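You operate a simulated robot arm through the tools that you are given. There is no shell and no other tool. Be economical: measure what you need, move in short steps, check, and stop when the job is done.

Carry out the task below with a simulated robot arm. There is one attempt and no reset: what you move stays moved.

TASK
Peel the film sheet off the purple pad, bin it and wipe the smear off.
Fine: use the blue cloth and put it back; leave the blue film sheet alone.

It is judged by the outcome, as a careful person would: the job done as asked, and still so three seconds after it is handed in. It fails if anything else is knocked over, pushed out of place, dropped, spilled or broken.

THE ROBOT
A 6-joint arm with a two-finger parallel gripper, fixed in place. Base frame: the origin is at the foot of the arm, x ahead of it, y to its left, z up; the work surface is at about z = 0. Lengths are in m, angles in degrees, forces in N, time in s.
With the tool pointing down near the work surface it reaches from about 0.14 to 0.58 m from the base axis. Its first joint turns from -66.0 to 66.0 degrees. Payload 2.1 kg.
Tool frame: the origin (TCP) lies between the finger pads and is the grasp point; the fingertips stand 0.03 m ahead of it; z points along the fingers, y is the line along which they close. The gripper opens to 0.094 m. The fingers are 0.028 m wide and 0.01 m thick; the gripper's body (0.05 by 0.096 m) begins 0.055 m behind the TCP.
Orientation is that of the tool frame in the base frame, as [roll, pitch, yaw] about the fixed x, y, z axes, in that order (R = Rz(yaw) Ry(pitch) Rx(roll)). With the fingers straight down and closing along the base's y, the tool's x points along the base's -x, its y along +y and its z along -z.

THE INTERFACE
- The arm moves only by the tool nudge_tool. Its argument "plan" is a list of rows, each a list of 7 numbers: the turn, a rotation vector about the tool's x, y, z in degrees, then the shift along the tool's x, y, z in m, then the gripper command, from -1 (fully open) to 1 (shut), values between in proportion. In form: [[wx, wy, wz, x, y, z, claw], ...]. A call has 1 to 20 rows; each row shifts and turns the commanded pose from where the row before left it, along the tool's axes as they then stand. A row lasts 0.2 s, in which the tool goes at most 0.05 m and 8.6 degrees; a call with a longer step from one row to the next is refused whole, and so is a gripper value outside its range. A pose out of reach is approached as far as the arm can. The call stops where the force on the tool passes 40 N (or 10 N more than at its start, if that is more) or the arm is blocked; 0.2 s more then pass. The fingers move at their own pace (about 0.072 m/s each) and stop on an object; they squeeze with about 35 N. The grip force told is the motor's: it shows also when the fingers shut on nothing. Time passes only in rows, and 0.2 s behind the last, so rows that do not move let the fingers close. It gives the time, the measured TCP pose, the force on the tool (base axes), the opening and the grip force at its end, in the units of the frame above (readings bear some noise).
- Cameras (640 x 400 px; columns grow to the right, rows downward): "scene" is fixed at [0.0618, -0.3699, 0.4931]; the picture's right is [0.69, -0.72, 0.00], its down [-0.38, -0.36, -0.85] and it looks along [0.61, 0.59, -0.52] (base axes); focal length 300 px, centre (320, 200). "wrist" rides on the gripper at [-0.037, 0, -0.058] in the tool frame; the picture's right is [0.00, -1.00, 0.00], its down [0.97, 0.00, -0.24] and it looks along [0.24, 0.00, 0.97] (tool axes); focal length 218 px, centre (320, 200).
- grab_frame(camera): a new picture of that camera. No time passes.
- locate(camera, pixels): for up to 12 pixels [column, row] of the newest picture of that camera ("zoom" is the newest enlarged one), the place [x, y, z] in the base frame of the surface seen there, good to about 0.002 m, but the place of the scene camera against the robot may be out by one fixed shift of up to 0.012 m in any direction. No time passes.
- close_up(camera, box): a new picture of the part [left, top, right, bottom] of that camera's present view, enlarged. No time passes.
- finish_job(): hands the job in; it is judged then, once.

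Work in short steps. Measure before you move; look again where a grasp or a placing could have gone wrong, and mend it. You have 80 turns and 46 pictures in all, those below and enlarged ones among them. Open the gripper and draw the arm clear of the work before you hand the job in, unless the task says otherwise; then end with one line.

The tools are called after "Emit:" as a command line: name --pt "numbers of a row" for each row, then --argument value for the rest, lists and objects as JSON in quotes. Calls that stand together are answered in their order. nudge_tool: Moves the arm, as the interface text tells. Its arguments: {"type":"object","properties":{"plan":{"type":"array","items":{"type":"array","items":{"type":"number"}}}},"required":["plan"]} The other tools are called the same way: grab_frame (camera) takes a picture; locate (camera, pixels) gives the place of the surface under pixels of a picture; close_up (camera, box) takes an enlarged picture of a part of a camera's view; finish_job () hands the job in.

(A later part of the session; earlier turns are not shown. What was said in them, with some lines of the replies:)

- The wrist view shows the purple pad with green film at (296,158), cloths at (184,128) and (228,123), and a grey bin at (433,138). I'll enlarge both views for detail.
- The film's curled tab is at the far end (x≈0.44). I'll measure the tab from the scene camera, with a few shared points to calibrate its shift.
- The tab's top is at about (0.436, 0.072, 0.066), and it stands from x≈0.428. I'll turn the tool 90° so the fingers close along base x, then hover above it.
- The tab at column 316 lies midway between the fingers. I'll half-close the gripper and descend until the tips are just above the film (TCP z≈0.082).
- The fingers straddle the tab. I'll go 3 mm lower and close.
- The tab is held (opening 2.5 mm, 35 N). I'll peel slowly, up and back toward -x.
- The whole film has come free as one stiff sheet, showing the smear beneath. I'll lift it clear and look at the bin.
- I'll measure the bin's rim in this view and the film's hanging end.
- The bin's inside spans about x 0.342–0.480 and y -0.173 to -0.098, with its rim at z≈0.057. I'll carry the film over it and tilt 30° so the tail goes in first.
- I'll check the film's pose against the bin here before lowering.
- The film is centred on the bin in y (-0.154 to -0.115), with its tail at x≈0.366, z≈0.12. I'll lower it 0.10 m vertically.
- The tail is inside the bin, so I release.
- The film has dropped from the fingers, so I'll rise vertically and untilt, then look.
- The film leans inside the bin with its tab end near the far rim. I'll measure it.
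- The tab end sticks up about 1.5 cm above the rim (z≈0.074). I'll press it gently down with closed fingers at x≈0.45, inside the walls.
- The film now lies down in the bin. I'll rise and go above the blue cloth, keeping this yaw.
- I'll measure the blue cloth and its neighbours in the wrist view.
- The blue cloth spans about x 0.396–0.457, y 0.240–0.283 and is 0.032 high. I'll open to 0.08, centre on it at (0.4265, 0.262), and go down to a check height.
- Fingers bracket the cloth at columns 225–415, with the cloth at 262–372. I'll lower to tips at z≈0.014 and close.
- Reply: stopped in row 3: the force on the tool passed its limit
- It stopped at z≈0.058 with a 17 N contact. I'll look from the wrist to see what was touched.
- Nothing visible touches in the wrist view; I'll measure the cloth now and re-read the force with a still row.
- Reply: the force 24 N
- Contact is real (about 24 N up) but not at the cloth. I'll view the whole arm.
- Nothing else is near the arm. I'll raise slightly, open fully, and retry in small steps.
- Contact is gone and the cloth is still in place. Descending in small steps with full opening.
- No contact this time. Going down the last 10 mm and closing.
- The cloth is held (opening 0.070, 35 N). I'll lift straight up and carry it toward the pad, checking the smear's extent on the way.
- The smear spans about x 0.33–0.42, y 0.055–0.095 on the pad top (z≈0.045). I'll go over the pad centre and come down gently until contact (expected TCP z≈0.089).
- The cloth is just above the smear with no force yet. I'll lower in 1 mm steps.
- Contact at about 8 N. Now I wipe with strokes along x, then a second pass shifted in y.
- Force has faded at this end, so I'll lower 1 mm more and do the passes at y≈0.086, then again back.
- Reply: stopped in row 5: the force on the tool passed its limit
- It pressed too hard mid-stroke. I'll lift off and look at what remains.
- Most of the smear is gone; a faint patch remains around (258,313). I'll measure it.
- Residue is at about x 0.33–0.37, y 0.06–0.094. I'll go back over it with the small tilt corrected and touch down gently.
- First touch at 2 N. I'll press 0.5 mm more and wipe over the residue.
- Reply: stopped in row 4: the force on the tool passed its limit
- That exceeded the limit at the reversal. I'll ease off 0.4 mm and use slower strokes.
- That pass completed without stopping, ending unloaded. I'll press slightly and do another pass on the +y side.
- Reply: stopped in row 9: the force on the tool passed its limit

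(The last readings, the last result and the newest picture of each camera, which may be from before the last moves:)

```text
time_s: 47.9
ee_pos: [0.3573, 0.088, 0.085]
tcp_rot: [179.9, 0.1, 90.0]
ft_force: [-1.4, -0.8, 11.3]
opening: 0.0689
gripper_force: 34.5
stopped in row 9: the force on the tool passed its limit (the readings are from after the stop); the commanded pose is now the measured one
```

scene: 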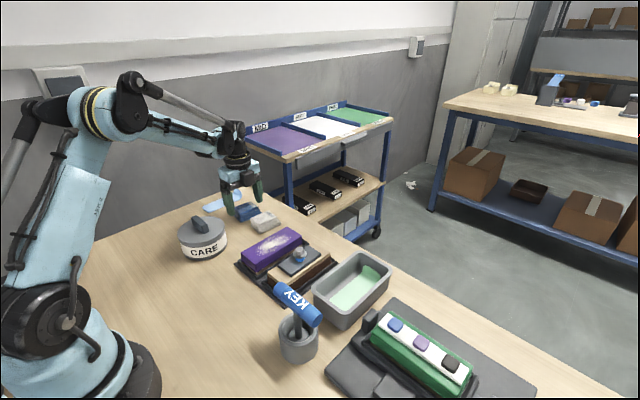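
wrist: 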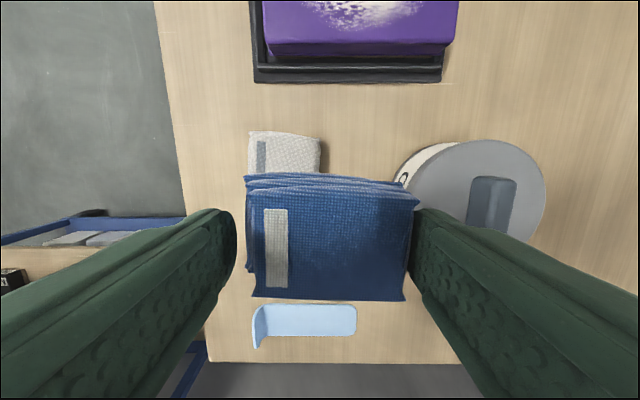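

Pressed a bit hard again near the end; I'll lift off and look.

Emit:
nudge_tool --pt "0 0 0 0 0 -0.005 1" --pt "0 0 0 0 0 -0.03 1" --pt "0 0 0 0 0 -0.04 1" --pt "0 0 0 0.025 0.03 0 1" --pt "0 0 0 0.025 0.035 0 1" --pt "0 0 0 0 0 0 1"

Emit:
close_up --camera "scene" --box '[220, 210, 316, 270]'

```text
time_s: 49.3
ee_pos: [0.4211, 0.1341, 0.16]
tcp_rot: [179.8, 0.1, 90.0]
ft_force: [-0.3, 0.1, 0.5]
opening: 0.0685
gripper_force: 35.1
```

```text
6.67 times, centred on (268, 240) of scene
```

zoom: 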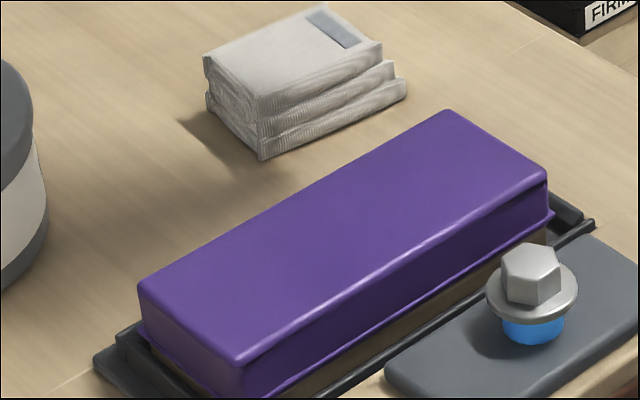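

The pad is clean. Now I'll carry the cloth back above its spot (TCP 0.426, 0.264).

Emit:
nudge_tool --pt "0 0 0 0.032 0.001 0 1" --pt "0 0 0 0.032 0.001 0 1" --pt "0 0 0 0.032 0.001 0 1" --pt "0 0 0 0.031 0 0 1" --pt "0 0 0 0 0 0.03 1" --pt "0 0 0 0 0 0.03 1" --pt "0 0 0 0 0 0 1" --pt "0 0 0 0 0 0 1"

Emit:
grab_frame --camera "wrist"

```text
time_s: 51.1
ee_pos: [0.425, 0.2636, 0.1009]
tcp_rot: [179.9, 0.1, 90.0]
ft_force: [1.1, 0.3, -1.2]
opening: 0.069
gripper_force: 34.9
```

```text
11 pictures are left
```

wrist: 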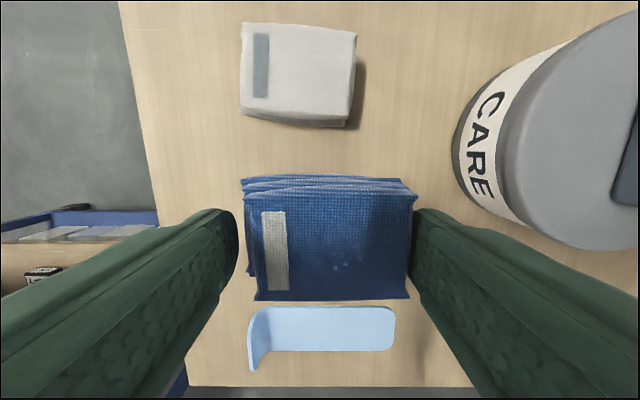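

Position matches the pick-up spot. I'll lower to just above the table and then step to light contact.

Emit:
nudge_tool --pt "0 0 0 0 0 0.03 1" --pt "0 0 0 0 0 0.02 1" --pt "0 0 0 0 0 0.005 1" --pt "0 0 0 0 0 0.001 1" --pt "0 0 0 0 0 0 1"

```text
time_s: 52.3
ee_pos: [0.4243, 0.262, 0.0436]
tcp_rot: [180.0, 0.1, 90.0]
ft_force: [0.3, 0.3, -0.6]
opening: 0.0688
gripper_force: 35.1
```

Emit:
nudge_tool --pt "0 0 0 0 0 0.001 1" --pt "0 0 0 0 0 0.001 1" --pt "0 0 0 0 0 0 1"

```text
time_s: 53.2
ee_pos: [0.4235, 0.2619, 0.0426]
tcp_rot: [179.9, 0.1, 90.0]
ft_force: [-1.1, 0.2, 9.0]
opening: 0.0688
gripper_force: 35.2
stopped in row 3: the force on the tool passed its limit (the readings are from after the stop); the commanded pose is now the measured one
```

The cloth is on the table (9 N). I'll release by opening fully and then rise straight up.

Emit:
nudge_tool --pt "0 0 0 0 0 0 0" --pt "0 0 0 0 0 0 -1" --pt "0 0 0 0 0 0 -1" --pt "0 0 0 0 0 0 -1" --pt "0 0 0 0 0 -0.01 -1" --pt "0 0 0 0 0 -0.03 -1" --pt "0 0 0 0 0 -0.04 -1" --pt "0 0 0 0 0 -0.04 -1" --pt "0 0 0 0 0 -0.04 -1" --pt "0 0 0 0 -0.02 -0.03 -1" --pt "0 0 0 0 -0.02 0 -1" --pt "0 0 0 0 0 0 -1"

Emit:
grab_frame --camera "scene"

Emit:
grab_frame --camera "wrist"

Emit:
close_up --camera "scene" --box '[170, 170, 410, 320]'

```text
time_s: 55.8
ee_pos: [0.3826, 0.2624, 0.2343]
tcp_rot: [179.8, 0.1, 90.0]
ft_force: [-0.3, -0.2, -0.4]
opening: 0.094
gripper_force: 0.1
```

```text
10 pictures are left
```

scene: 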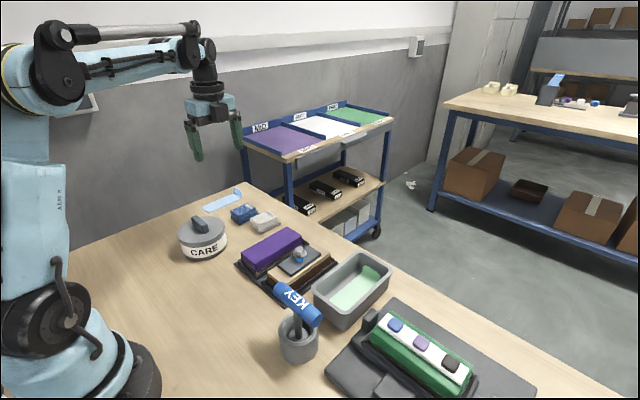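

```text
9 pictures are left
```

wrist: 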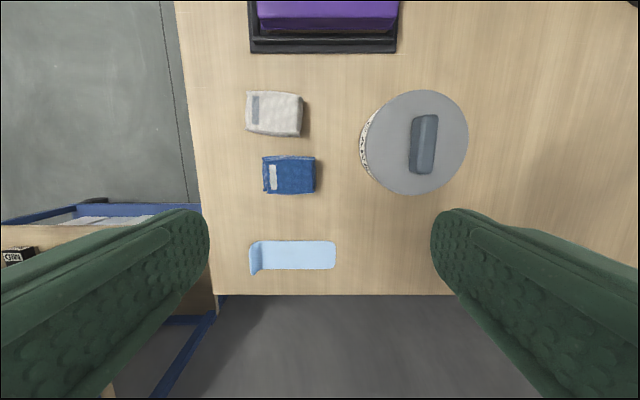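

```text
2.67 times, centred on (290, 245) of scene
```

zoom: 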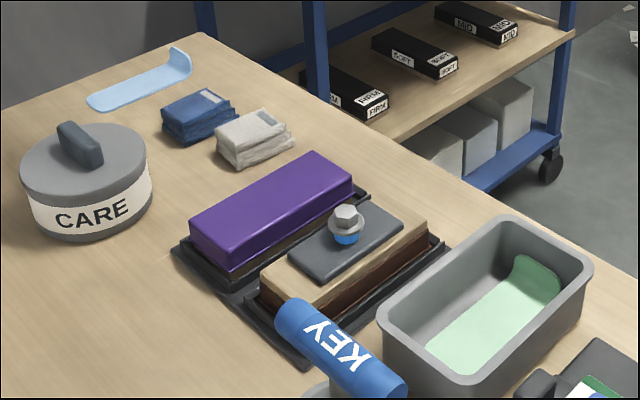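

All looks right; I'll check how close the cloth is to its original spot (label side x≈0.457, centre ≈0.426, 0.262).

Emit:
locate --camera "wrist" --pixels '[[290, 174], [264, 175], [314, 175], [290, 158], [290, 192], [290, 256]]'

```text
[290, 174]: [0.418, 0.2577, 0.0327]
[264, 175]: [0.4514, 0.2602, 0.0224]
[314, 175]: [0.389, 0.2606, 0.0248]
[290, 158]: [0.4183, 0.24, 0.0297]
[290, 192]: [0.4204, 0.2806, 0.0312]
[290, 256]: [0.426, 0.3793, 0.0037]
```

The cloth is within about 6 mm of where it started. The pad is clean, the film lies in the bin, and the gripper is open and clear, so I'm handing in.

Emit:
finish_job

```text
The job is handed in.
```

I peeled the film off the purple pad and put it in the grey bin, then wiped the smear off with the blue cloth. The cloth is back about 6 mm from where it started, and the blue film sheet was not touched.
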